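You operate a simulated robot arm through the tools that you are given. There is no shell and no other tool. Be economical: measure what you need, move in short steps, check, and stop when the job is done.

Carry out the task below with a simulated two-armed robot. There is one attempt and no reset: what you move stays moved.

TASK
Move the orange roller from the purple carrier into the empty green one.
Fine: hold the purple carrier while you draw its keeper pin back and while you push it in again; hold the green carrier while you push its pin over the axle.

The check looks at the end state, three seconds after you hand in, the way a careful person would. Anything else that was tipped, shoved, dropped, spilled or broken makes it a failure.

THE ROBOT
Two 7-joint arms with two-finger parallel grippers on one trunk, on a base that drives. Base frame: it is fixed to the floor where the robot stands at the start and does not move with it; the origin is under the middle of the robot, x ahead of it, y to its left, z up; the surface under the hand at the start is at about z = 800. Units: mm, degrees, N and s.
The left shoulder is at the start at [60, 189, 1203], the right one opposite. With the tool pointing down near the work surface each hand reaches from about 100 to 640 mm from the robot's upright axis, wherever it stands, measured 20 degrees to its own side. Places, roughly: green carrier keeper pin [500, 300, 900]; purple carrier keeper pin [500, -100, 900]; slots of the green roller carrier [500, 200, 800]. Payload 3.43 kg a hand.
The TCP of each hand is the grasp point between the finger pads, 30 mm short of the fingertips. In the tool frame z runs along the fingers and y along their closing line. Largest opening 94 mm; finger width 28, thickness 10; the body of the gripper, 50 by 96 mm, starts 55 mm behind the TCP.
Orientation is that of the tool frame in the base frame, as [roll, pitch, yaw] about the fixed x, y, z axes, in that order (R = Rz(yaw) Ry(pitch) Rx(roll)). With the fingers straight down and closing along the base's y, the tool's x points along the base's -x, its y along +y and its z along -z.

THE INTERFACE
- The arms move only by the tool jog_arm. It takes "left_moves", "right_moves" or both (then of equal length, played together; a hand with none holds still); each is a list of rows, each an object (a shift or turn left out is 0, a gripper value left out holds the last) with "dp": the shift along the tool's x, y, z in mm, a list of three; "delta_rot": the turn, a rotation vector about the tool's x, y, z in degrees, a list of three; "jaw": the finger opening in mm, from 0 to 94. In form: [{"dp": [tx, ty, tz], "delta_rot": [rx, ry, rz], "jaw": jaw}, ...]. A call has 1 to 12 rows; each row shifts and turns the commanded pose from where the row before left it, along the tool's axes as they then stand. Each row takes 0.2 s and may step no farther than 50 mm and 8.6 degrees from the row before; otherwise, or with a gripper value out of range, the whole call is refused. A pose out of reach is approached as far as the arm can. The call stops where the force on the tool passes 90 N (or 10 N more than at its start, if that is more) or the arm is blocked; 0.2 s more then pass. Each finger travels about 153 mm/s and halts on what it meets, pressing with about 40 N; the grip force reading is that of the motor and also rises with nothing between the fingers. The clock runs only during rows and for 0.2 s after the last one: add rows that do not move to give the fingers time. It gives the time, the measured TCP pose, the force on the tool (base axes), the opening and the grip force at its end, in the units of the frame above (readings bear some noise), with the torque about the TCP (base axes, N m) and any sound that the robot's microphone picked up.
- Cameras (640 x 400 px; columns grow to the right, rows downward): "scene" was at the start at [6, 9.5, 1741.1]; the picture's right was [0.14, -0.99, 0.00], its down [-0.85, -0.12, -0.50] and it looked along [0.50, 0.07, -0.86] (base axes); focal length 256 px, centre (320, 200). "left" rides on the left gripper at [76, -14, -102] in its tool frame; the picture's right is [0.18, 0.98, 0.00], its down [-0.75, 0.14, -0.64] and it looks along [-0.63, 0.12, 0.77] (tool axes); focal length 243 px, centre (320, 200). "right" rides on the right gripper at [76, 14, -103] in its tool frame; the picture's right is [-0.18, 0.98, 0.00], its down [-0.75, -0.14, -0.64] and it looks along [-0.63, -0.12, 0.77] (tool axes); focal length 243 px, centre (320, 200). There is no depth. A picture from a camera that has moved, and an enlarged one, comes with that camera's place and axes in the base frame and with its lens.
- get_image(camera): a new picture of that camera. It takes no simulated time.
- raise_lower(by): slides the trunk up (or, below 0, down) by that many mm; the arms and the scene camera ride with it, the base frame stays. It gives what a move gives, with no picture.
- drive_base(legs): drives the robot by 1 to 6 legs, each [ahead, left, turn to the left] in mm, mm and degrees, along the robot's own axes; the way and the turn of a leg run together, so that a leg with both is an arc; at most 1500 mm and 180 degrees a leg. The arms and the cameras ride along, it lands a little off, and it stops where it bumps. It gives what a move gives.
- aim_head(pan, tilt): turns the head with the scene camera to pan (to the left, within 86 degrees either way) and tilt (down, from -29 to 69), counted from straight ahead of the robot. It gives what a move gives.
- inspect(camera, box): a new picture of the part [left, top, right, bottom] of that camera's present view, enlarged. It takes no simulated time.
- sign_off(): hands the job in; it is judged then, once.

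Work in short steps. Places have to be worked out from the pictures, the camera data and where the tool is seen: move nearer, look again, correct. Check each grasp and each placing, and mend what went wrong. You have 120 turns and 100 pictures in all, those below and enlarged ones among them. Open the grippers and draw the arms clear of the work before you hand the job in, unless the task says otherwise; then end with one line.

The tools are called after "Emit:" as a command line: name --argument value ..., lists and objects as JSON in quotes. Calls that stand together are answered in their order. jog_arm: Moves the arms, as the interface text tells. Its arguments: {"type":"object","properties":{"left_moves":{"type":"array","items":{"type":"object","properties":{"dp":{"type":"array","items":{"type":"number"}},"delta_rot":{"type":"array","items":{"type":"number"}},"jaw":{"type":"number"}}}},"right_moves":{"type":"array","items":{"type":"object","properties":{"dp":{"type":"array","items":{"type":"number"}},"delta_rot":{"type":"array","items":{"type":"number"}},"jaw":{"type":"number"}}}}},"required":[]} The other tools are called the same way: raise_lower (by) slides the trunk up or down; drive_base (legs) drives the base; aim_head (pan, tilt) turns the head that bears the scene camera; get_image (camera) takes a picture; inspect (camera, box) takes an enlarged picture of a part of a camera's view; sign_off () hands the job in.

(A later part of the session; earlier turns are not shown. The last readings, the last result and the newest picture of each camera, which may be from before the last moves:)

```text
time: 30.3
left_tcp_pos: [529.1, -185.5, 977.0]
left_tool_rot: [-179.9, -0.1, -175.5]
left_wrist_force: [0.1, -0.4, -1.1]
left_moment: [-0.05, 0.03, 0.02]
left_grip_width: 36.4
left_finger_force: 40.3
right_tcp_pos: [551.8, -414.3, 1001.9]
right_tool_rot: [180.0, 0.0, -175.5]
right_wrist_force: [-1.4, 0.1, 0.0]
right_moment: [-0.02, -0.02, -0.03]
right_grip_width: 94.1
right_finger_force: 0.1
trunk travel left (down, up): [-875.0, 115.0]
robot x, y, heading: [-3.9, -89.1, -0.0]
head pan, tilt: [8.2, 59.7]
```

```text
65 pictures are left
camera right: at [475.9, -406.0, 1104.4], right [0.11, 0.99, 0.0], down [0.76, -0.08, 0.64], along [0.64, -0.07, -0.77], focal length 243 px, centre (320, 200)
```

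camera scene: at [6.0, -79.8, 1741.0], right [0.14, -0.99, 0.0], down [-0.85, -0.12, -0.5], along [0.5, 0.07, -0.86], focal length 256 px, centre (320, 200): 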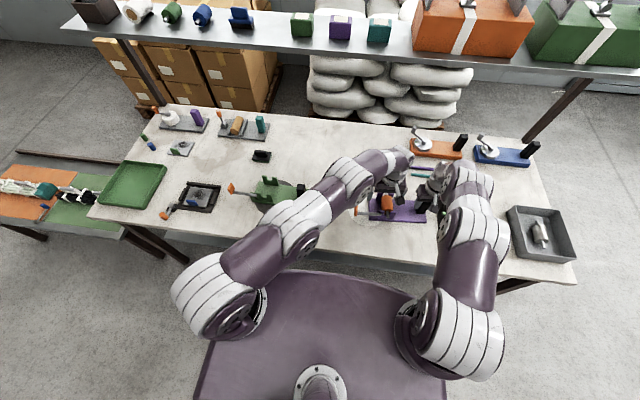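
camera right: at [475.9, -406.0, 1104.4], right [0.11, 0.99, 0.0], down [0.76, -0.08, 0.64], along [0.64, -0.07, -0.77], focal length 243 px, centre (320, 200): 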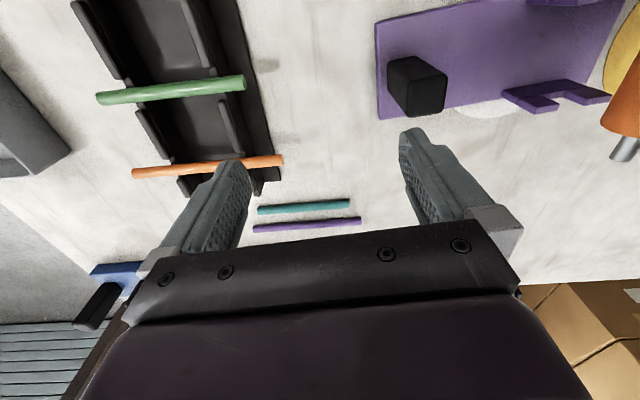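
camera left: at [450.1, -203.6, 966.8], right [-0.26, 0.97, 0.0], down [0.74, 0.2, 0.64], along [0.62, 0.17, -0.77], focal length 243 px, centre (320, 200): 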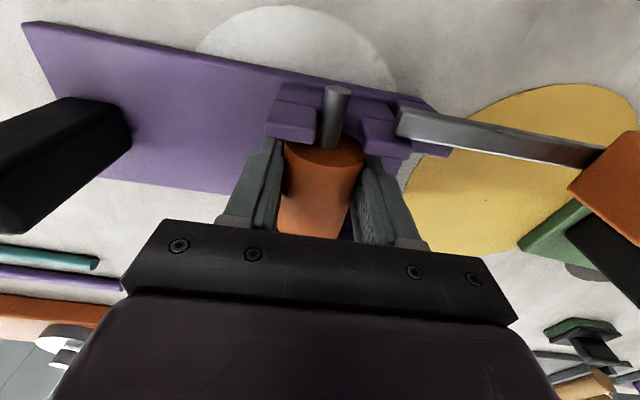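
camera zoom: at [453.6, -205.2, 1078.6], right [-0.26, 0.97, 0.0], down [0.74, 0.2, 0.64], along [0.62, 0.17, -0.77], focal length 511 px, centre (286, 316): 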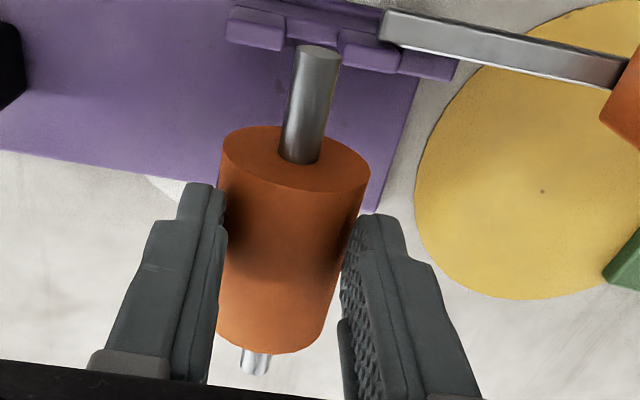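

The grip width keeps shrinking (43.9→36.4): the roller sits lower than I judged, and it's slipping toward the fingertips. I'm still directly over the slots, so I'll lower it back right away and re-grip deeper.

Emit:
jog_arm --left_moves '[{"dp": [0, 0, 35]}, {"dp": [0, 0, 30]}, {"dp": [0, 0, 15]}, {"dp": [0, 0, 8]}, {}]'

Emit:
inspect --camera "left" --box '[224, 50, 448, 240]'

```text
time: 31.5
left_tcp_pos: [528.1, -186.0, 892.1]
left_tool_rot: [-179.9, 0.1, -175.5]
left_wrist_force: [0.9, 1.1, 11.3]
left_moment: [0.01, 0.4, -0.04]
left_grip_width: 36.3
left_finger_force: 40.3
right_tcp_pos: [551.1, -413.3, 1002.9]
right_tool_rot: [179.9, 0.0, -175.5]
right_wrist_force: [0.6, -0.4, -1.0]
right_moment: [-0.01, 0.0, -0.01]
right_grip_width: 94.0
right_finger_force: 0.1
trunk travel left (down, up): [-875.0, 115.0]
robot x, y, heading: [2.5, -88.3, 0.2]
head pan, tilt: [8.2, 59.7]
```

```text
2.11 times, centred on (336, 145) of left
camera zoom: at [453.0, -205.6, 993.6], right [-0.26, 0.97, 0.0], down [0.74, 0.2, 0.64], along [0.62, 0.17, -0.77], focal length 511 px, centre (286, 316)
```

zoom: 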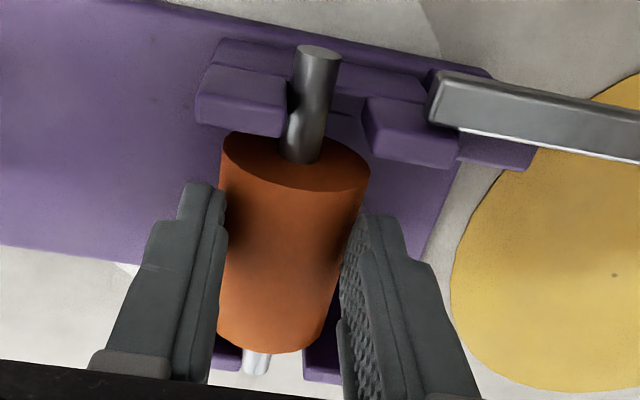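

Contact (11 N up) with the axle about 5 mm toward −y of the slot centre. I'll shift +4 mm in y and lower gently.

Emit:
jog_arm --left_moves '[{"dp": [0, 2, -2]}, {"dp": [0, 2, 0]}, {"dp": [0, 0, 4]}, {"dp": [0, 0, 4]}, {}]'

Emit:
inspect --camera "left" --box '[224, 50, 448, 240]'

```text
time: 32.7
left_tcp_pos: [526.8, -181.9, 893.3]
left_tool_rot: [-179.7, 0.8, -175.5]
left_wrist_force: [-1.6, 4.4, 58.7]
left_moment: [0.05, 1.23, 0.02]
left_grip_width: 35.8
left_finger_force: 40.1
right_tcp_pos: [545.7, -412.6, 1005.7]
right_tool_rot: [-179.8, 0.3, -175.5]
right_wrist_force: [0.1, -0.5, 0.1]
right_moment: [0.02, 0.02, 0.0]
right_grip_width: 94.1
right_finger_force: 0.1
trunk travel left (down, up): [-875.0, 115.0]
robot x, y, heading: [-2.3, -87.9, -0.1]
head pan, tilt: [8.2, 59.7]
```

```text
2.11 times, centred on (336, 145) of left
camera zoom: at [450.8, -201.6, 992.7], right [-0.26, 0.97, -0.01], down [0.73, 0.2, 0.65], along [0.63, 0.16, -0.76], focal length 511 px, centre (286, 316)
```

zoom: 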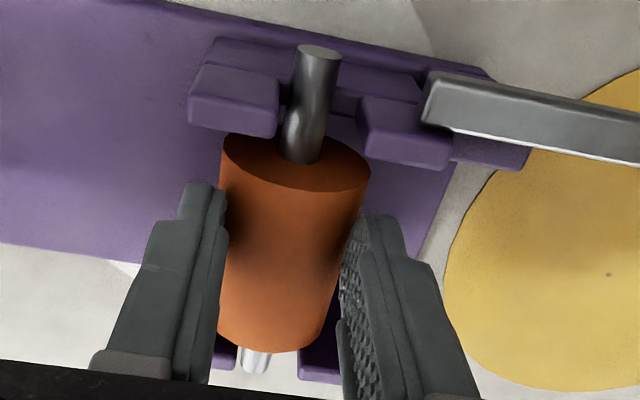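

58 N with no further descent: the roller is seated back in its slots and the fingertips hold it only at a chord above its axis. I'll ease off and open the fingers, then check.

Emit:
jog_arm --left_moves '[{"dp": [0, 0, -6]}, {"jaw": 60}, {"jaw": 90}, {}, {}]'

Emit:
inspect --camera "left" --box '[192, 20, 448, 240]'

```text
time: 33.9
left_tcp_pos: [527.6, -181.6, 890.3]
left_tool_rot: [179.9, 0.0, -175.5]
left_wrist_force: [0.7, -0.6, -0.3]
left_moment: [-0.02, 0.02, 0.03]
left_grip_width: 89.8
left_finger_force: 0.1
right_tcp_pos: [551.7, -414.0, 1002.9]
right_tool_rot: [180.0, -0.1, -175.5]
right_wrist_force: [-0.1, -0.1, -0.6]
right_moment: [-0.01, 0.0, 0.0]
right_grip_width: 93.9
right_finger_force: 0.1
trunk travel left (down, up): [-875.0, 115.0]
robot x, y, heading: [-2.0, -91.2, -0.1]
head pan, tilt: [8.2, 59.7]
```

```text
1.82 times, centred on (320, 130) of left
camera zoom: at [452.8, -201.5, 992.3], right [-0.26, 0.97, 0.0], down [0.74, 0.2, 0.64], along [0.62, 0.17, -0.77], focal length 441 px, centre (320, 327)
```

zoom: 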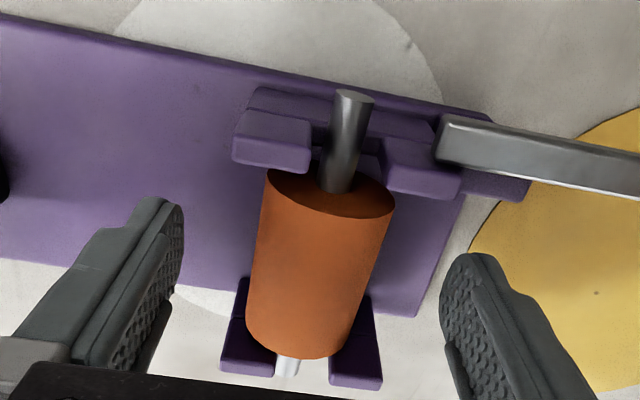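

Roller is properly seated. Re-triangulating from the two heights puts its axis lower and farther than I assumed: about (540, −179, 845). I'll re-centre and lower gently to z≈850 before closing.

Emit:
jog_arm --left_moves '[{"dp": [-10, 1.2, 0]}, {"dp": [0, 0, 20]}, {"dp": [0, 0, 12]}, {"dp": [0, 0, 8]}, {}]'

Emit:
inspect --camera "left" --box '[192, 20, 448, 240]'

```text
time: 35.1
left_tcp_pos: [530.2, -174.4, 864.2]
left_tool_rot: [-180.0, 0.0, -175.4]
left_wrist_force: [0.7, 0.5, -1.2]
left_moment: [-0.01, 0.0, -0.02]
left_grip_width: 90.0
left_finger_force: 0.0
left hand out of reach, approached as far as the arm can: row 2, 3
right_tcp_pos: [552.6, -413.6, 1002.3]
right_tool_rot: [-180.0, 0.0, -175.4]
right_wrist_force: [-0.8, 0.2, 0.5]
right_moment: [-0.05, 0.0, 0.02]
right_grip_width: 94.1
right_finger_force: 0.0
trunk travel left (down, up): [-875.0, 115.0]
robot x, y, heading: [2.6, -87.6, -0.0]
head pan, tilt: [8.2, 59.7]
```

```text
1.82 times, centred on (320, 130) of left
camera zoom: at [455.3, -194.8, 965.3], right [-0.26, 0.97, 0.0], down [0.74, 0.2, 0.64], along [0.62, 0.17, -0.77], focal length 441 px, centre (320, 327)
```

zoom: 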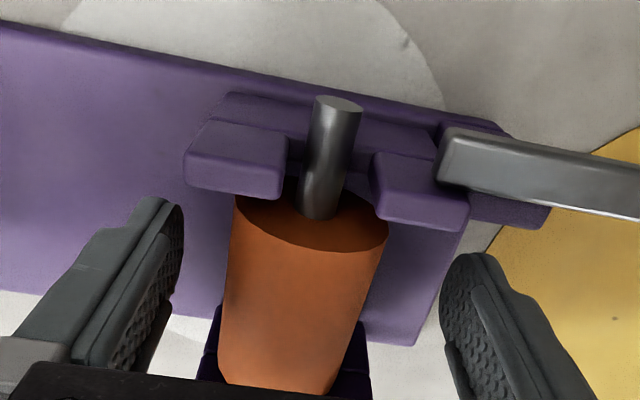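

The arm is at its low-height reach limit again (stopped at x 530, z 864). I'll lift the left hand out clear first.

Emit:
jog_arm --left_moves '[{"dp": [0, 0, -40]}, {"dp": [0, 0, -45]}, {"dp": [0, 0, -45]}, {}, {}]'

```text
time: 36.3
left_tcp_pos: [533.7, -178.7, 991.8]
left_tool_rot: [179.9, 0.0, -175.4]
left_wrist_force: [-0.2, 0.7, 0.2]
left_moment: [0.03, 0.0, 0.01]
left_grip_width: 90.1
left_finger_force: 0.0
right_tcp_pos: [552.9, -414.5, 1002.0]
right_tool_rot: [-180.0, 0.0, -175.5]
right_wrist_force: [-1.1, 0.2, 0.6]
right_moment: [0.0, -0.04, 0.0]
right_grip_width: 94.2
right_finger_force: 0.0
trunk travel left (down, up): [-875.0, 115.0]
robot x, y, heading: [1.4, -89.7, -0.3]
head pan, tilt: [8.2, 59.7]
```

Both hands are empty and high. Driving another 60 mm to the right.

Emit:
drive_base --legs '[[0, -60, 0]]'

```text
time: 37.3
left_tcp_pos: [532.0, -235.9, 990.8]
left_tool_rot: [-179.9, 0.0, -175.4]
left_wrist_force: [0.4, -1.0, -0.3]
left_moment: [-0.04, -0.01, -0.02]
left_grip_width: 89.9
left_finger_force: 0.1
right_tcp_pos: [551.0, -470.6, 1002.7]
right_tool_rot: [-179.8, -0.1, -175.5]
right_wrist_force: [0.4, 0.4, 0.5]
right_moment: [-0.03, 0.03, -0.02]
right_grip_width: 94.2
right_finger_force: 0.0
trunk travel left (down, up): [-875.0, 115.0]
robot x, y, heading: [2.4, -148.6, -0.2]
head pan, tilt: [8.2, 59.7]
```

Now move the left hand back over the roller at (539, −180) and look.

Emit:
jog_arm --left_moves '[{"dp": [-6, 28, 5]}, {"dp": [-6, 28, 5]}, {"dp": [0, 0, 30]}, {"dp": [0, 0, 20]}, {}]'

Emit:
inspect --camera "left" --box '[192, 20, 448, 240]'

```text
time: 38.5
left_tcp_pos: [539.2, -182.0, 931.5]
left_tool_rot: [-179.9, 0.0, -175.6]
left_wrist_force: [0.5, 0.3, 0.0]
left_moment: [-0.01, 0.01, 0.02]
left_grip_width: 89.9
left_finger_force: 0.1
right_tcp_pos: [551.7, -473.4, 1002.6]
right_tool_rot: [-180.0, -0.1, -175.5]
right_wrist_force: [-0.3, 0.2, 0.1]
right_moment: [-0.02, -0.01, 0.02]
right_grip_width: 94.0
right_finger_force: 0.1
trunk travel left (down, up): [-875.0, 115.0]
robot x, y, heading: [-0.5, -147.3, -0.3]
head pan, tilt: [8.2, 59.7]
```

```text
1.82 times, centred on (320, 130) of left
camera zoom: at [464.6, -201.5, 1032.2], right [-0.26, 0.97, 0.0], down [0.74, 0.2, 0.64], along [0.62, 0.17, -0.77], focal length 441 px, centre (320, 327)
```

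zoom: 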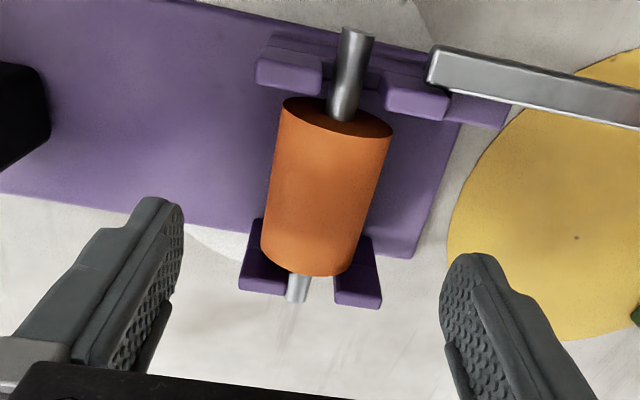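

Centre confirmed at about (540, −179.5). Lowering to z≈849 in careful steps, still open.

Emit:
jog_arm --left_moves '[{"dp": [-1, 2, 30]}, {"dp": [0, 0, 30]}, {"dp": [0, 0, 12]}, {"dp": [0, 0, 8]}, {}, {}]'

```text
time: 39.9
left_tcp_pos: [541.2, -179.7, 851.4]
left_tool_rot: [179.9, 0.1, -175.4]
left_wrist_force: [0.1, 0.8, 0.8]
left_moment: [-0.02, -0.04, 0.0]
left_grip_width: 89.8
left_finger_force: 0.0
right_tcp_pos: [550.8, -474.0, 1003.0]
right_tool_rot: [-179.9, 0.0, -175.5]
right_wrist_force: [-0.6, -0.1, -0.2]
right_moment: [0.0, -0.01, -0.04]
right_grip_width: 94.1
right_finger_force: 0.1
trunk travel left (down, up): [-875.0, 115.0]
robot x, y, heading: [-1.0, -149.1, -0.3]
head pan, tilt: [8.2, 59.7]
```

Reached with no contact. Closing on the roller in stages.

Emit:
jog_arm --left_moves '[{"jaw": 60}, {"jaw": 50}, {"jaw": 44}, {"jaw": 25}, {}, {}]'

Emit:
inspect --camera "left" --box '[192, 20, 448, 240]'

```text
time: 41.3
left_tcp_pos: [542.9, -180.0, 851.8]
left_tool_rot: [180.0, 0.0, -175.5]
left_wrist_force: [0.4, 0.0, 0.4]
left_moment: [0.0, -0.01, -0.07]
left_grip_width: 49.2
left_finger_force: 40.0
right_tcp_pos: [552.5, -473.0, 1003.2]
right_tool_rot: [-180.0, 0.1, -175.5]
right_wrist_force: [0.1, 0.1, 0.4]
right_moment: [-0.02, 0.0, -0.01]
right_grip_width: 94.0
right_finger_force: 0.0
trunk travel left (down, up): [-875.0, 115.0]
robot x, y, heading: [-1.1, -148.4, -0.0]
head pan, tilt: [8.2, 59.7]
```

```text
1.82 times, centred on (320, 130) of left
camera zoom: at [466.6, -200.0, 952.8], right [-0.26, 0.97, 0.0], down [0.74, 0.2, 0.64], along [0.62, 0.17, -0.77], focal length 441 px, centre (320, 327)
```

zoom: 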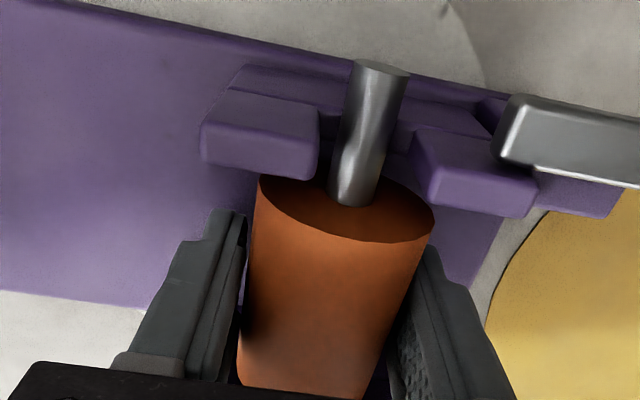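

Width is now 49.2 mm — the true diameter, so the earlier grip was on a chord. Lifting 15 mm to see whether the width holds.

Emit:
jog_arm --left_moves '[{"dp": [0, 0, -5]}, {"dp": [0, 0, -10]}, {}, {}]'

```text
time: 42.3
left_tcp_pos: [541.0, -180.2, 865.9]
left_tool_rot: [-180.0, 0.0, -175.6]
left_wrist_force: [0.4, -1.3, -1.4]
left_moment: [0.01, 0.02, 0.02]
left_grip_width: 49.1
left_finger_force: 40.4
right_tcp_pos: [551.7, -474.2, 1002.4]
right_tool_rot: [-180.0, 0.1, -175.6]
right_wrist_force: [1.0, -0.1, 0.8]
right_moment: [0.03, -0.01, 0.01]
right_grip_width: 93.9
right_finger_force: 0.0
trunk travel left (down, up): [-875.0, 115.0]
robot x, y, heading: [0.2, -148.6, 0.1]
head pan, tilt: [8.2, 59.7]
```

Width is stable at 49.1, so the grip is secure. I'll lift to z≈970 and turn toward the green carrier's yaw (about −2°).

Emit:
jog_arm --left_moves '[{"dp": [0, 0, -25]}, {"dp": [0, 0, -40]}, {"dp": [0, 0, -40]}, {"delta_rot": [0, 0, 6.5]}, {}]'

Emit:
inspect --camera "left" --box '[192, 20, 448, 240]'

```text
time: 43.5
left_tcp_pos: [541.4, -179.3, 971.1]
left_tool_rot: [-179.9, 0.0, 178.0]
left_wrist_force: [0.2, -0.3, -0.7]
left_moment: [0.03, 0.0, 0.01]
left_grip_width: 49.3
left_finger_force: 39.8
right_tcp_pos: [552.3, -473.9, 1002.9]
right_tool_rot: [179.9, 0.0, -175.5]
right_wrist_force: [0.0, 0.2, -0.5]
right_moment: [0.0, 0.01, -0.01]
right_grip_width: 93.8
right_finger_force: 0.0
trunk travel left (down, up): [-875.0, 115.0]
robot x, y, heading: [0.4, -146.1, -0.2]
head pan, tilt: [8.2, 59.7]
```

```text
1.82 times, centred on (320, 130) of left
camera zoom: at [464.7, -190.2, 1071.0], right [-0.15, 0.99, 0.0], down [0.76, 0.11, 0.64], along [0.63, 0.1, -0.77], focal length 441 px, centre (320, 327)
```

zoom: 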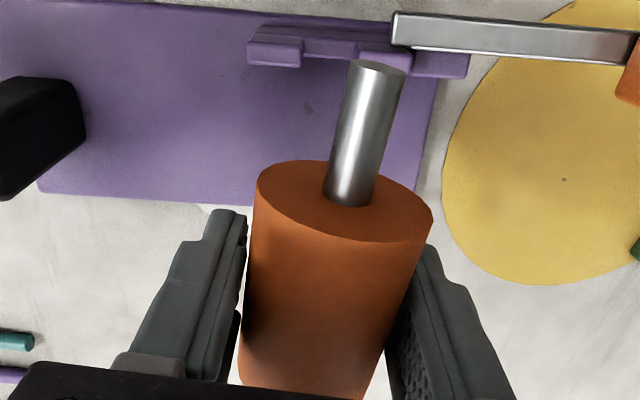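

The roller is firmly held and clear. Carrying it across to above the green carrier (y≈+195 first).

Emit:
jog_arm --left_moves '[{"dp": [0.6, 30, 0]}, {"dp": [0.6, 43, 0]}, {"dp": [0.6, 43, 0]}, {"dp": [0.6, 43, 0]}, {"dp": [0.6, 43, 0]}, {"dp": [0.6, 43, 0]}, {"dp": [0.6, 43, 0]}, {"dp": [0.6, 43, 0]}, {"dp": [0.6, 43, 0]}, {"dp": [0, 20, 0]}, {}, {}]'

Emit:
get_image --camera "left"

Emit:
inspect --camera "left" --box '[192, 20, 448, 240]'

```text
time: 46.1
left_tcp_pos: [548.6, 215.6, 973.5]
left_tool_rot: [179.9, 0.0, 178.0]
left_wrist_force: [-0.3, 0.9, -1.0]
left_moment: [0.0, -0.01, 0.0]
left_grip_width: 49.2
left_finger_force: 39.6
right_tcp_pos: [551.8, -474.1, 1001.4]
right_tool_rot: [180.0, 0.1, -175.5]
right_wrist_force: [-0.7, 0.1, 0.3]
right_moment: [-0.01, 0.01, 0.01]
right_grip_width: 94.2
right_finger_force: 0.1
trunk travel left (down, up): [-875.0, 115.0]
robot x, y, heading: [-0.9, -150.1, -0.0]
head pan, tilt: [8.2, 59.7]
```

```text
57 pictures are left
camera left: at [472.0, 203.7, 1073.1], right [-0.15, 0.99, 0.0], down [0.76, 0.11, 0.64], along [0.63, 0.1, -0.77], focal length 243 px, centre (320, 200)
```

left: 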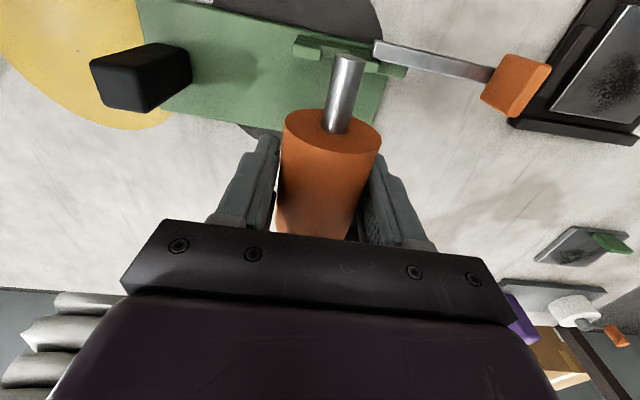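

```text
1.82 times, centred on (320, 130) of left
camera zoom: at [472.0, 203.7, 1073.1], right [-0.15, 0.99, 0.0], down [0.76, 0.11, 0.64], along [0.63, 0.1, -0.77], focal length 441 px, centre (320, 327)
```

zoom: 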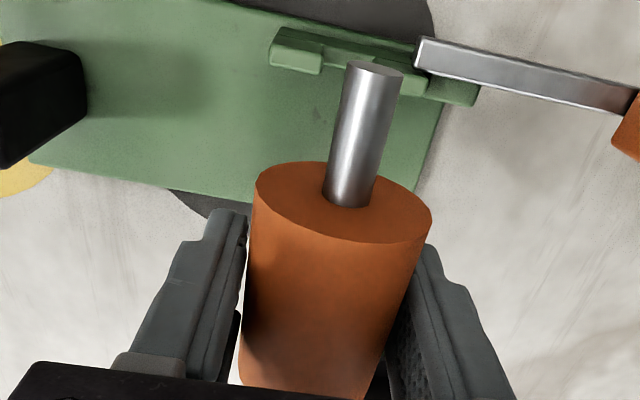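

The hand yaw (−2°) matches the green bar and plate (about −2.1 to −2.6°). I'll lower to z≈905, still above the slots, and check lateral alignment.

Emit:
jog_arm --left_moves '[{"dp": [0, 0, 25]}, {"dp": [0, 0, 25]}, {"dp": [0, 0, 18]}, {}, {}]'

Emit:
inspect --camera "left" --box '[220, 20, 448, 200]'

Emit:
inspect --camera "scene" --box '[160, 140, 320, 240]'

```text
time: 47.3
left_tcp_pos: [548.4, 213.7, 903.6]
left_tool_rot: [-180.0, 0.0, 178.1]
left_wrist_force: [-0.3, -0.8, -1.8]
left_moment: [0.0, -0.01, -0.01]
left_grip_width: 49.0
left_finger_force: 39.6
right_tcp_pos: [552.6, -473.1, 1003.1]
right_tool_rot: [-179.9, 0.0, -175.6]
right_wrist_force: [0.0, 0.4, 0.1]
right_moment: [-0.01, -0.05, 0.02]
right_grip_width: 93.8
right_finger_force: 0.1
trunk travel left (down, up): [-875.0, 115.0]
robot x, y, heading: [2.9, -153.0, -0.1]
head pan, tilt: [8.2, 59.7]
```

```text
2.22 times, centred on (334, 110) of left
camera zoom: at [471.9, 201.8, 1005.2], right [-0.15, 0.99, 0.0], down [0.76, 0.11, 0.64], along [0.63, 0.1, -0.77], focal length 539 px, centre (289, 400)
```

zoom: 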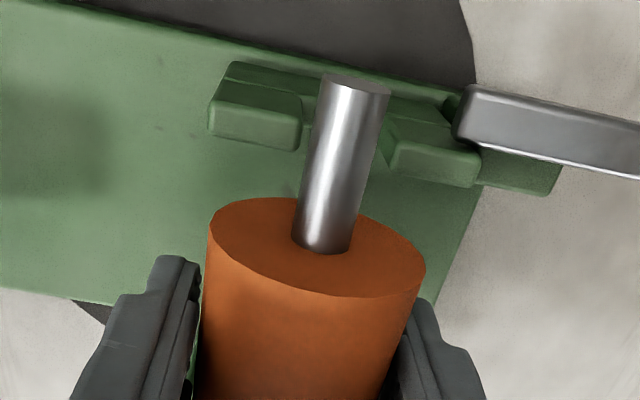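

```text
4.00 times, centred on (240, 190) of scene
camera zoom: at [6.1, -139.8, 1741.1], right [0.14, -0.99, 0.0], down [-0.85, -0.12, -0.5], along [0.5, 0.07, -0.86], focal length 1026 px, centre (640, 240)
```

zoom: 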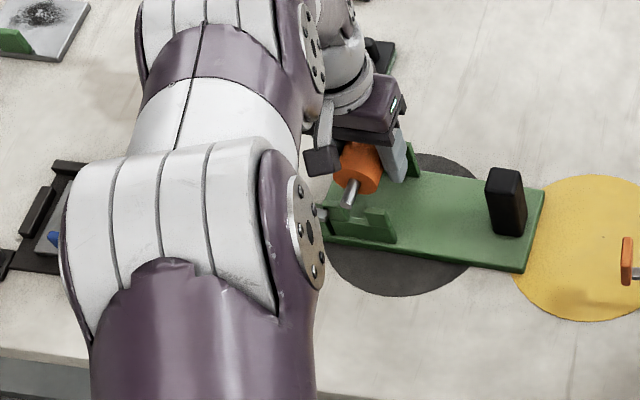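

Relative to the green near-wall arms the axle sits about 6 mm too far −y, and about 2–3 mm too near. I'll correct (+2.5 x, +6 y) and lower a further 20 mm.

Emit:
jog_arm --left_moves '[{"dp": [-2.5, 6, 0]}, {}, {"dp": [0, 0, 10]}, {"dp": [0, 0, 10]}, {}]'

Emit:
inspect --camera "left" --box '[220, 20, 448, 200]'

```text
time: 48.5
left_tcp_pos: [552.1, 220.2, 884.1]
left_tool_rot: [180.0, 0.0, 178.0]
left_wrist_force: [-0.4, -0.5, -1.3]
left_moment: [-0.02, 0.0, 0.0]
left_grip_width: 49.2
left_finger_force: 39.9
right_tcp_pos: [551.8, -473.4, 1002.1]
right_tool_rot: [-180.0, 0.1, -175.4]
right_wrist_force: [0.5, -0.2, -0.4]
right_moment: [-0.01, 0.02, 0.03]
right_grip_width: 94.2
right_finger_force: 0.0
trunk travel left (down, up): [-875.0, 115.0]
robot x, y, heading: [-2.9, -149.6, -0.1]
head pan, tilt: [8.2, 59.7]
```

```text
2.22 times, centred on (334, 110) of left
camera zoom: at [474.9, 208.6, 985.2], right [-0.15, 0.99, 0.0], down [0.76, 0.11, 0.64], along [0.63, 0.1, -0.77], focal length 539 px, centre (289, 400)
```

zoom: 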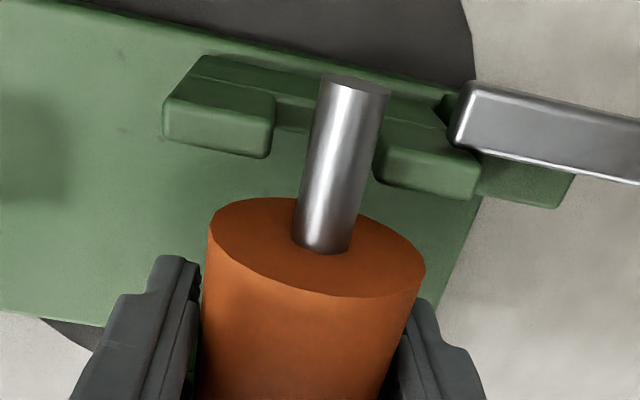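

Now the axle (y≈222.5) is centred in the slot gap (≈222.8). Lowering gently toward the seat height that the purple carrier showed (TCP ≈ 852).

Emit:
jog_arm --left_moves '[{"dp": [0, 0, 8]}, {"dp": [0, 0, 8]}, {"dp": [0, 0, 6]}, {"dp": [0, 0, 4]}, {}]'

Emit:
inspect --camera "left" --box '[220, 20, 448, 200]'

```text
time: 49.7
left_tcp_pos: [551.8, 220.6, 857.2]
left_tool_rot: [-180.0, -0.1, 177.9]
left_wrist_force: [0.6, -0.3, -1.5]
left_moment: [-0.01, -0.02, 0.02]
left_grip_width: 48.9
left_finger_force: 39.9
right_tcp_pos: [552.6, -473.6, 1001.6]
right_tool_rot: [-180.0, 0.0, -175.4]
right_wrist_force: [0.2, 0.3, 0.6]
right_moment: [-0.01, 0.0, 0.01]
right_grip_width: 93.9
right_finger_force: 0.0
trunk travel left (down, up): [-875.0, 115.0]
robot x, y, heading: [2.0, -151.7, 0.1]
head pan, tilt: [8.2, 59.7]
```

```text
2.22 times, centred on (334, 110) of left
camera zoom: at [475.6, 209.1, 958.5], right [-0.15, 0.99, 0.0], down [0.76, 0.11, 0.64], along [0.63, 0.1, -0.77], focal length 539 px, centre (289, 400)
```

zoom: 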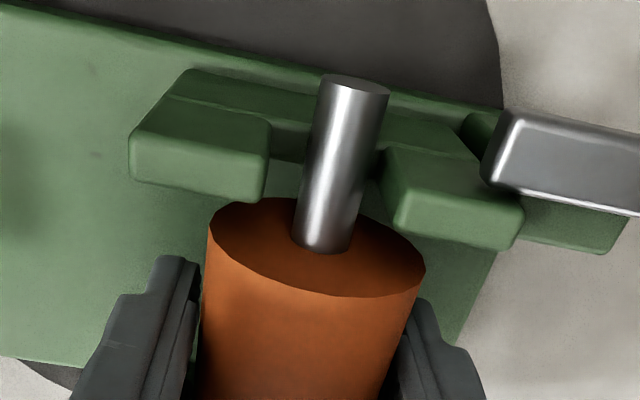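

The axle is well between the arms with no contact force. Lowering in 2 mm steps until it seats.

Emit:
jog_arm --left_moves '[{"dp": [0, 0, 2]}, {"dp": [0, 0, 2]}, {"dp": [0, 0, 2]}, {}]'

```text
time: 50.7
left_tcp_pos: [552.5, 220.2, 851.8]
left_tool_rot: [-180.0, 0.0, 178.0]
left_wrist_force: [-0.9, -0.1, -0.7]
left_moment: [-0.01, 0.0, -0.02]
left_grip_width: 48.9
left_finger_force: 39.6
right_tcp_pos: [551.5, -473.3, 1002.2]
right_tool_rot: [180.0, 0.0, -175.4]
right_wrist_force: [0.1, 0.1, -0.5]
right_moment: [-0.01, -0.03, -0.01]
right_grip_width: 93.9
right_finger_force: 0.1
trunk travel left (down, up): [-875.0, 115.0]
robot x, y, heading: [-1.4, -149.8, -0.1]
head pan, tilt: [8.2, 59.7]
```

Emit:
jog_arm --left_moves '[{"dp": [0, 0, 1]}, {"dp": [0, 0, 1]}, {"dp": [0, 0, 1]}, {}]'

Emit:
inspect --camera "left" --box '[220, 20, 448, 200]'

```text
time: 51.7
left_tcp_pos: [551.7, 220.9, 851.7]
left_tool_rot: [179.9, 0.2, 178.0]
left_wrist_force: [0.5, -0.8, 16.4]
left_moment: [0.02, 0.47, -0.04]
left_grip_width: 49.2
left_finger_force: 40.1
right_tcp_pos: [551.4, -474.6, 1002.9]
right_tool_rot: [179.9, 0.1, -175.5]
right_wrist_force: [-0.2, 0.2, 0.3]
right_moment: [0.04, -0.01, 0.01]
right_grip_width: 94.1
right_finger_force: 0.0
trunk travel left (down, up): [-875.0, 115.0]
robot x, y, heading: [-2.1, -148.4, -0.0]
head pan, tilt: [8.2, 59.7]
```

```text
2.22 times, centred on (334, 110) of left
camera zoom: at [474.9, 208.5, 952.4], right [-0.15, 0.99, 0.0], down [0.76, 0.11, 0.65], along [0.64, 0.1, -0.76], focal length 539 px, centre (289, 400)
```

zoom: 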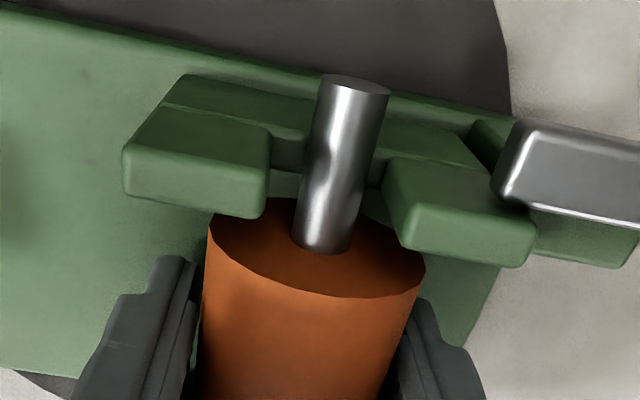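

Contact at z≈851.7, matching the purple seat height: it's seated. Easing off and opening, then rising a little to look.

Emit:
jog_arm --left_moves '[{"dp": [0, 0, -2]}, {"jaw": 60}, {"jaw": 90}, {}, {"dp": [0, 0, -40]}, {"dp": [0, 0, -40]}, {}]'

Emit:
inspect --camera "left" --box '[192, 20, 448, 240]'

```text
time: 53.3
left_tcp_pos: [551.8, 222.2, 929.5]
left_tool_rot: [-179.9, 0.0, 177.9]
left_wrist_force: [-0.1, -0.2, -0.1]
left_moment: [-0.03, 0.01, -0.01]
left_grip_width: 90.1
left_finger_force: 0.0
right_tcp_pos: [552.7, -474.0, 1002.4]
right_tool_rot: [-180.0, 0.0, -175.5]
right_wrist_force: [-0.2, -0.5, -0.1]
right_moment: [-0.04, 0.03, -0.02]
right_grip_width: 94.0
right_finger_force: 0.0
trunk travel left (down, up): [-875.0, 115.0]
robot x, y, heading: [0.2, -149.7, -0.1]
head pan, tilt: [8.2, 59.7]
```

```text
1.82 times, centred on (320, 130) of left
camera zoom: at [475.4, 210.6, 1031.2], right [-0.15, 0.99, 0.0], down [0.76, 0.12, 0.64], along [0.63, 0.1, -0.77], focal length 441 px, centre (320, 327)
```

zoom: 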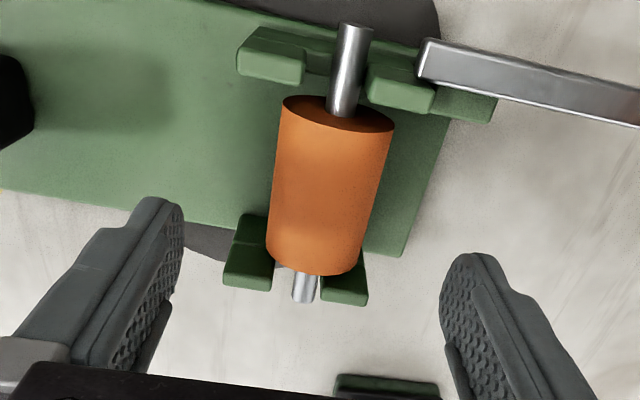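

The roller sits in both green slots. Next: right hand over the purple block again, while the left rises and turns to the handle-gripping orientation.

Emit:
jog_arm --left_moves '[{"dp": [0, 0, -40]}, {"dp": [0, 0, -40]}, {"delta_rot": [0, 0, 8.35]}, {"delta_rot": [0, 0, 8.35]}, {"delta_rot": [0, 0, 8.35]}, {"delta_rot": [0, 0, 8.35]}, {"delta_rot": [0, 0, 8.35]}, {"delta_rot": [0, 0, 8.35]}, {"delta_rot": [0, 0, 8.35]}, {"delta_rot": [0, 0, 8.35]}, {"delta_rot": [0, 0, 8.35]}, {"delta_rot": [0, 0, 8.35]}]' --right_moves '[{"dp": [-3, 38, 0]}, {"dp": [-3, 38, 0]}, {"dp": [-3, 38, 0]}, {"dp": [-3, 37, 0]}, {"dp": [0, 0, 28]}, {"dp": [0, 0, 28]}, {}, {}, {}, {}, {}, {}]'

Emit:
inspect --camera "right" --box '[200, 70, 456, 230]'

```text
time: 55.9
left_tcp_pos: [551.3, 219.5, 1010.1]
left_tool_rot: [-180.0, 0.0, 94.4]
left_wrist_force: [0.5, 0.6, 0.1]
left_moment: [0.03, 0.05, -0.03]
left_grip_width: 89.8
left_finger_force: 0.0
right_tcp_pos: [551.0, -323.2, 945.5]
right_tool_rot: [180.0, 0.1, -175.6]
right_wrist_force: [0.5, 0.2, -0.2]
right_moment: [0.0, -0.01, 0.0]
right_grip_width: 93.7
right_finger_force: 0.2
trunk travel left (down, up): [-875.0, 115.0]
robot x, y, heading: [0.8, -151.2, 0.2]
head pan, tilt: [8.2, 59.7]
```

```text
2.50 times, centred on (328, 150) of right
camera zoom: at [475.9, -315.2, 1047.5], right [0.11, 0.99, 0.0], down [0.76, -0.08, 0.64], along [0.64, -0.07, -0.77], focal length 606 px, centre (300, 325)
```

zoom: 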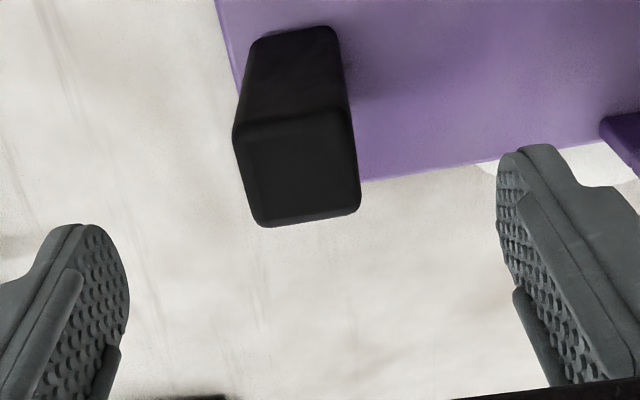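

The block is where it was (within ~1 mm). Lowering and gripping it again.

Emit:
jog_arm --right_moves '[{"dp": [-1, 0, 27]}, {"dp": [0, 0, 27]}, {"dp": [0, 0, 26]}, {"jaw": 50}, {}, {"jaw": 40}, {"jaw": 20}, {}, {}]'

```text
time: 57.9
left_tcp_pos: [551.8, 220.3, 1011.0]
left_tool_rot: [-179.9, 0.0, 94.5]
left_wrist_force: [1.1, 0.1, -0.8]
left_moment: [0.02, 0.02, 0.01]
left_grip_width: 90.1
left_finger_force: 0.2
right_tcp_pos: [554.2, -322.9, 867.3]
right_tool_rot: [-180.0, -0.1, -175.5]
right_wrist_force: [0.2, 0.9, -0.8]
right_moment: [-0.03, -0.14, 0.04]
right_grip_width: 35.8
right_finger_force: 40.4
trunk travel left (down, up): [-875.0, 115.0]
robot x, y, heading: [1.0, -152.6, 0.2]
head pan, tilt: [8.2, 59.7]
```

Block held. Moving the left hand over the purple handle (drawn, about (475, −58)), staying high.

Emit:
jog_arm --left_moves '[{"dp": [-38, -13.9, 2], "jaw": 75}, {"dp": [-38, -13.9, 3]}, {"dp": [-38, -13.9, 3]}, {"dp": [-38, -13.9, 3]}, {"dp": [-38, -13.9, 10]}, {"dp": [-38, -13.9, 10]}, {"dp": [-38, -13.9, 10]}, {}, {}]'

Emit:
inspect --camera "left" --box '[220, 60, 420, 230]'

```text
time: 59.9
left_tcp_pos: [475.7, -52.3, 967.7]
left_tool_rot: [-179.9, 0.0, 94.5]
left_wrist_force: [0.1, 0.0, -0.4]
left_moment: [-0.02, 0.02, 0.02]
left_grip_width: 75.2
left_finger_force: 0.0
right_tcp_pos: [555.3, -323.1, 867.2]
right_tool_rot: [180.0, 0.1, -175.5]
right_wrist_force: [0.3, 0.2, 0.9]
right_moment: [-0.05, 0.06, -0.02]
right_grip_width: 35.9
right_finger_force: 39.9
trunk travel left (down, up): [-875.0, 115.0]
robot x, y, heading: [1.4, -147.5, 0.1]
head pan, tilt: [8.2, 59.7]
```

```text
2.35 times, centred on (320, 145) of left
camera zoom: at [455.6, 23.0, 1069.3], right [0.97, 0.26, 0.0], down [0.2, -0.74, 0.64], along [0.17, -0.62, -0.77], focal length 571 px, centre (320, 329)
```

zoom: 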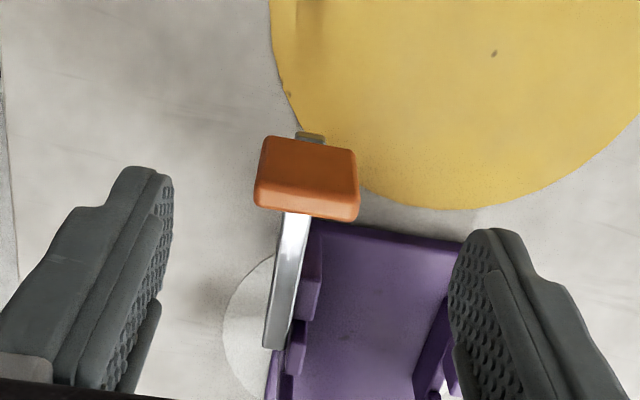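

Handle centre reads about (474, −59). Lowering around it to z≈884 as before, then closing.

Emit:
jog_arm --left_moves '[{"dp": [-4, -1.3, 28]}, {"dp": [0, 0, 28]}, {"dp": [0, 0, 27]}, {"jaw": 55}, {"jaw": 42}, {"jaw": 35}, {"jaw": 20}, {}, {}]'

Emit:
inspect --camera "left" --box '[220, 100, 420, 250]'

```text
time: 61.9
left_tcp_pos: [477.1, -58.1, 884.2]
left_tool_rot: [-180.0, 0.0, 94.5]
left_wrist_force: [-0.9, 0.1, -1.0]
left_moment: [0.6, -0.17, -0.17]
left_grip_width: 33.4
left_finger_force: 39.7
right_tcp_pos: [554.2, -321.6, 866.8]
right_tool_rot: [180.0, 0.0, -175.5]
right_wrist_force: [2.4, 0.0, 0.9]
right_moment: [0.07, 0.41, -0.27]
right_grip_width: 36.0
right_finger_force: 39.1
trunk travel left (down, up): [-875.0, 115.0]
robot x, y, heading: [-2.0, -149.3, 0.2]
head pan, tilt: [8.2, 59.7]
```

```text
2.67 times, centred on (320, 175) of left
camera zoom: at [455.4, 17.5, 985.8], right [0.97, 0.26, 0.0], down [0.2, -0.74, 0.64], along [0.17, -0.62, -0.77], focal length 647 px, centre (320, 267)
```

zoom: 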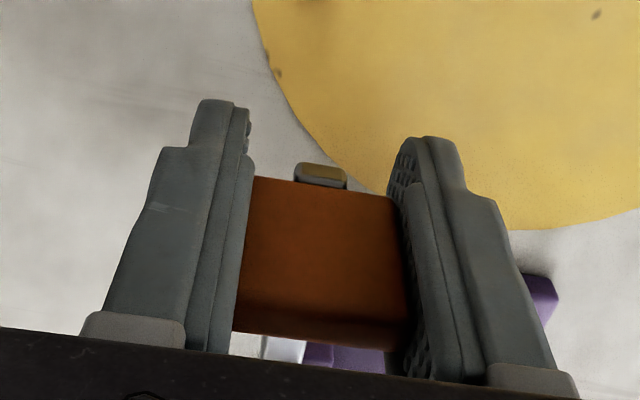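

Handle gripped in the same relation as before. Pushing it in along its axis by 40 mm.

Emit:
jog_arm --left_moves '[{"dp": [-8, 0, 0]}, {"dp": [-8, 0, 0]}, {"dp": [-8, 0, 0]}, {"dp": [-8, 0, 0]}, {"dp": [-8, 0, 0]}, {}]'

```text
time: 63.3
left_tcp_pos: [479.1, -97.5, 886.3]
left_tool_rot: [-179.9, 0.1, 94.6]
left_wrist_force: [-2.6, -0.4, -3.2]
left_moment: [0.8, 0.23, -0.25]
left_grip_width: 33.3
left_finger_force: 40.2
right_tcp_pos: [555.7, -323.6, 867.1]
right_tool_rot: [179.9, 0.0, -175.5]
right_wrist_force: [3.6, 0.6, 4.3]
right_moment: [0.72, 0.39, -0.44]
right_grip_width: 35.9
right_finger_force: 39.6
trunk travel left (down, up): [-875.0, 115.0]
robot x, y, heading: [-1.0, -149.7, -0.1]
head pan, tilt: [8.2, 59.7]
```

It slides freely. Pushing the last 8–9 mm in small steps.

Emit:
jog_arm --left_moves '[{"dp": [-3, 0, 0]}, {"dp": [-3, 0, 0]}, {"dp": [-2.5, 0, 0]}, {}]'

Emit:
inspect --camera "left" --box '[220, 100, 420, 250]'

Emit:
inspect --camera "right" --box '[384, 0, 640, 160]'

```text
time: 64.3
left_tcp_pos: [477.8, -105.3, 886.3]
left_tool_rot: [180.0, 0.0, 94.5]
left_wrist_force: [-1.2, 1.8, 0.6]
left_moment: [-0.07, 0.33, -0.03]
left_grip_width: 33.3
left_finger_force: 39.4
right_tcp_pos: [555.0, -322.1, 866.7]
right_tool_rot: [180.0, 0.0, -175.5]
right_wrist_force: [2.7, -2.0, 3.6]
right_moment: [0.7, -0.25, -0.11]
right_grip_width: 36.1
right_finger_force: 40.2
trunk travel left (down, up): [-875.0, 115.0]
robot x, y, heading: [-2.3, -148.2, 0.0]
head pan, tilt: [8.2, 59.7]
```

```text
2.67 times, centred on (320, 175) of left
camera zoom: at [458.1, -30.6, 987.2], right [0.97, 0.26, 0.0], down [0.2, -0.74, 0.64], along [0.17, -0.62, -0.77], focal length 647 px, centre (320, 267)
```

zoom: 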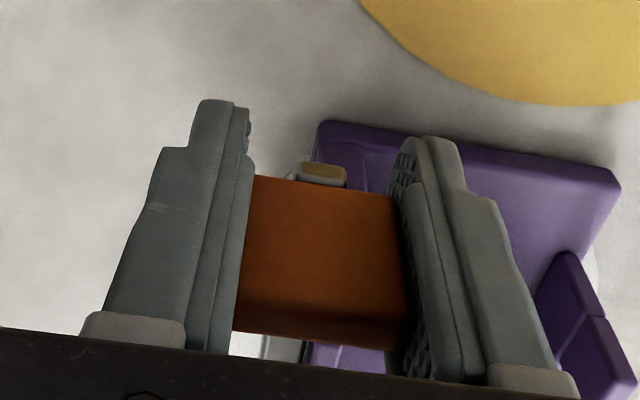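

```text
2.50 times, centred on (512, 80) of right
camera zoom: at [478.4, -314.5, 969.4], right [0.11, 0.99, 0.0], down [0.76, -0.08, 0.64], along [0.64, -0.07, -0.77], focal length 606 px, centre (-160, 500)
```

zoom: 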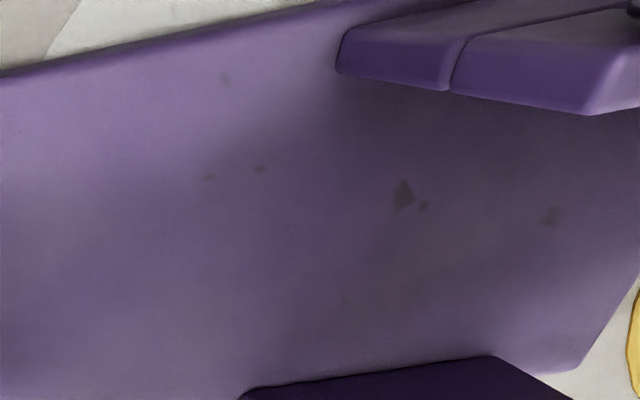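

The handle is back to its original position relative to the plate (−105.3 vs −105.7). Releasing the handle and rising to view the bar while the right still holds.

Emit:
jog_arm --left_moves '[{"jaw": 55}, {"jaw": 75}, {"dp": [5, 0, -40]}, {"dp": [20, 0, -40]}, {"dp": [20, 0, -40]}, {}]'

Emit:
inspect --camera "left" --box '[220, 60, 420, 230]'

```text
time: 65.7
left_tcp_pos: [476.1, -61.7, 1007.7]
left_tool_rot: [180.0, 0.1, 94.5]
left_wrist_force: [-0.1, 0.4, -0.3]
left_moment: [0.0, 0.03, 0.01]
left_grip_width: 74.9
left_finger_force: 0.1
right_tcp_pos: [554.4, -322.4, 866.2]
right_tool_rot: [179.9, -0.1, -175.5]
right_wrist_force: [-1.5, 0.6, -0.3]
right_moment: [-0.04, -0.14, 0.15]
right_grip_width: 35.8
right_finger_force: 39.7
trunk travel left (down, up): [-875.0, 115.0]
robot x, y, heading: [0.8, -147.7, -0.0]
head pan, tilt: [8.2, 59.7]
```

```text
2.35 times, centred on (320, 145) of left
camera zoom: at [454.8, 13.5, 1107.8], right [0.97, 0.26, 0.0], down [0.2, -0.74, 0.64], along [0.17, -0.62, -0.77], focal length 571 px, centre (320, 329)
```

zoom: 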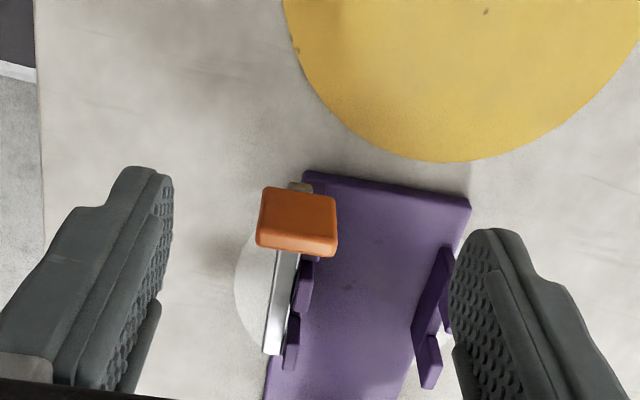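

Handle back at (478, −107.5) and the bar spans both arms, as at the start. Now I release the block and raise the right hand.

Emit:
jog_arm --right_moves '[{"jaw": 60}, {"jaw": 94}, {}, {"dp": [0, 0, -45]}, {"dp": [0, 0, -45]}, {"dp": [0, 0, -45]}, {}]'

Emit:
get_image --camera "right"

```text
time: 67.3
left_tcp_pos: [475.1, -63.2, 1006.1]
left_tool_rot: [179.9, -0.1, 94.5]
left_wrist_force: [-0.1, 0.2, 1.4]
left_moment: [-0.01, 0.01, 0.06]
left_grip_width: 75.2
left_finger_force: 0.1
right_tcp_pos: [556.1, -323.0, 1002.0]
right_tool_rot: [180.0, 0.0, -175.5]
right_wrist_force: [0.1, 0.5, -0.5]
right_moment: [-0.02, -0.02, 0.02]
right_grip_width: 93.9
right_finger_force: 0.0
trunk travel left (down, up): [-875.0, 115.0]
robot x, y, heading: [0.7, -148.4, 0.1]
head pan, tilt: [8.2, 59.7]
```

```text
43 pictures are left
camera right: at [478.9, -314.8, 1104.5], right [0.11, 0.99, 0.0], down [0.76, -0.08, 0.64], along [0.64, -0.07, -0.77], focal length 243 px, centre (320, 200)
```

right: 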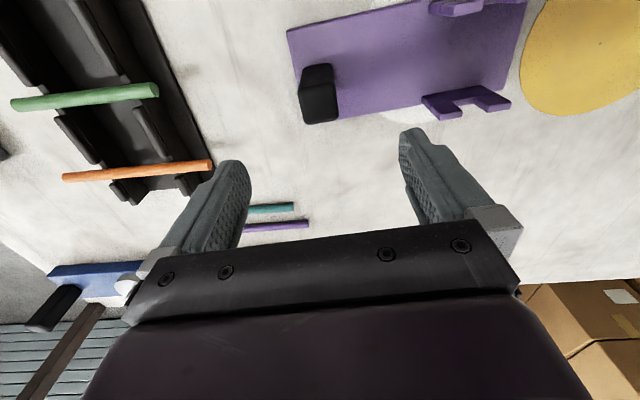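

The right hand is free and both hands are high and empty. Driving 209 mm left so the right arm can reach the green block.

Emit:
drive_base --legs '[[0, 209, 0]]'

```text
time: 68.9
left_tcp_pos: [475.7, 147.3, 1005.8]
left_tool_rot: [-180.0, 0.0, 94.6]
left_wrist_force: [-0.3, -0.3, -0.4]
left_moment: [0.01, 0.0, 0.01]
left_grip_width: 75.2
left_finger_force: 0.0
right_tcp_pos: [556.5, -113.1, 1001.6]
right_tool_rot: [-179.9, 0.0, -175.5]
right_wrist_force: [-0.2, -0.7, 0.3]
right_moment: [0.01, 0.02, 0.0]
right_grip_width: 93.9
right_finger_force: 0.1
trunk travel left (down, up): [-875.0, 115.0]
robot x, y, heading: [-0.5, 56.7, 0.3]
head pan, tilt: [8.2, 59.7]
```

Turning both hands to the green carrier's yaw (−2°) and moving: left toward its handle (y≈350), right above its block (≈(545, 77)).

Emit:
jog_arm --left_moves '[{"delta_rot": [0, 0, 6.5]}, {"dp": [40.7, 1.8, 0]}, {"dp": [40.7, 1.8, 0]}, {"dp": [40.7, 1.8, 0]}, {"dp": [40.7, 1.8, 0]}, {"dp": [40.7, 1.8, 0]}, {}, {}]' --right_moves '[{"delta_rot": [0, 0, 6.5]}, {"dp": [3.5, 37.9, 0]}, {"dp": [3.5, 37.9, 0]}, {"dp": [3.5, 37.9, 0]}, {"dp": [3.5, 37.9, 0]}, {"dp": [3.5, 37.9, 0]}, {"dp": [0, 0, 30]}, {"dp": [0, 0, 25]}]'

Emit:
inspect --camera "right" --box '[200, 50, 456, 210]'

Emit:
get_image --camera "left"

```text
time: 70.7
left_tcp_pos: [491.5, 350.6, 1005.8]
left_tool_rot: [-179.9, 0.0, 88.0]
left_wrist_force: [0.5, 0.1, -0.7]
left_moment: [0.01, 0.0, 0.02]
left_grip_width: 74.9
left_finger_force: 0.1
right_tcp_pos: [544.8, 77.0, 946.8]
right_tool_rot: [-180.0, 0.0, 178.1]
right_wrist_force: [0.7, 0.3, 0.1]
right_moment: [0.0, -0.01, -0.01]
right_grip_width: 94.1
right_finger_force: 0.1
trunk travel left (down, up): [-875.0, 115.0]
robot x, y, heading: [-1.2, 59.8, 0.0]
head pan, tilt: [8.2, 59.7]
```

```text
2.50 times, centred on (328, 130) of right
camera zoom: at [470.1, 92.3, 1049.1], right [0.22, 0.98, 0.0], down [0.75, -0.17, 0.64], along [0.63, -0.14, -0.77], focal length 606 px, centre (300, 375)
```

zoom: 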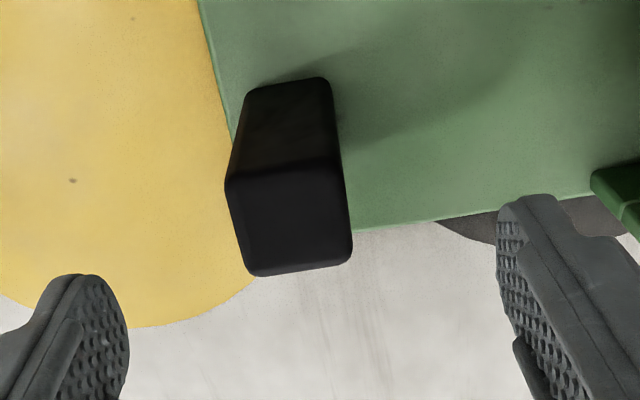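

```text
41 pictures are left
camera left: at [480.9, 427.5, 1106.5], right [0.99, 0.15, 0.0], down [0.11, -0.76, 0.64], along [0.1, -0.64, -0.77], focal length 243 px, centre (320, 200)
```

left: 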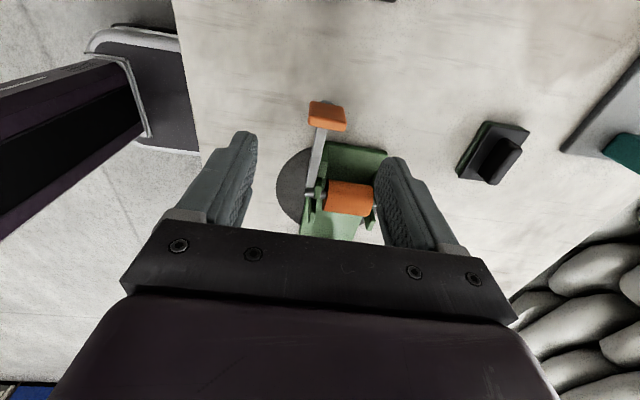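

The green block's centre computes to about (544, 73.6), 3 mm toward −y of the hand. Correcting, lowering, and gripping it.

Emit:
jog_arm --right_moves '[{"dp": [0.5, -3, 27]}, {"dp": [0, 0, 27]}, {"dp": [0, 0, 26]}, {"jaw": 55}, {}, {"jaw": 42}, {"jaw": 20}, {}, {}]'

Emit:
inspect --camera "left" --box '[260, 70, 420, 250]'

```text
time: 72.7
left_tcp_pos: [492.2, 351.3, 1004.9]
left_tool_rot: [180.0, 0.0, 88.0]
left_wrist_force: [0.7, -0.6, -0.5]
left_moment: [0.01, 0.01, 0.03]
left_grip_width: 74.8
left_finger_force: 0.0
right_tcp_pos: [543.5, 72.9, 867.5]
right_tool_rot: [-179.9, -0.1, 178.0]
right_wrist_force: [0.3, 1.0, 0.6]
right_moment: [-0.01, -0.11, -0.19]
right_grip_width: 36.3
right_finger_force: 39.8
trunk travel left (down, up): [-875.0, 115.0]
robot x, y, heading: [-0.6, 57.7, -0.2]
head pan, tilt: [8.2, 59.7]
```

```text
2.22 times, centred on (340, 160) of left
camera zoom: at [480.6, 427.2, 1106.6], right [0.99, 0.15, 0.0], down [0.11, -0.76, 0.64], along [0.1, -0.63, -0.77], focal length 539 px, centre (276, 289)
```

zoom: 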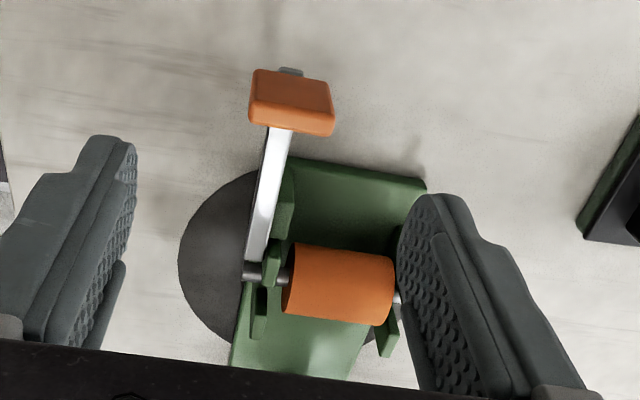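

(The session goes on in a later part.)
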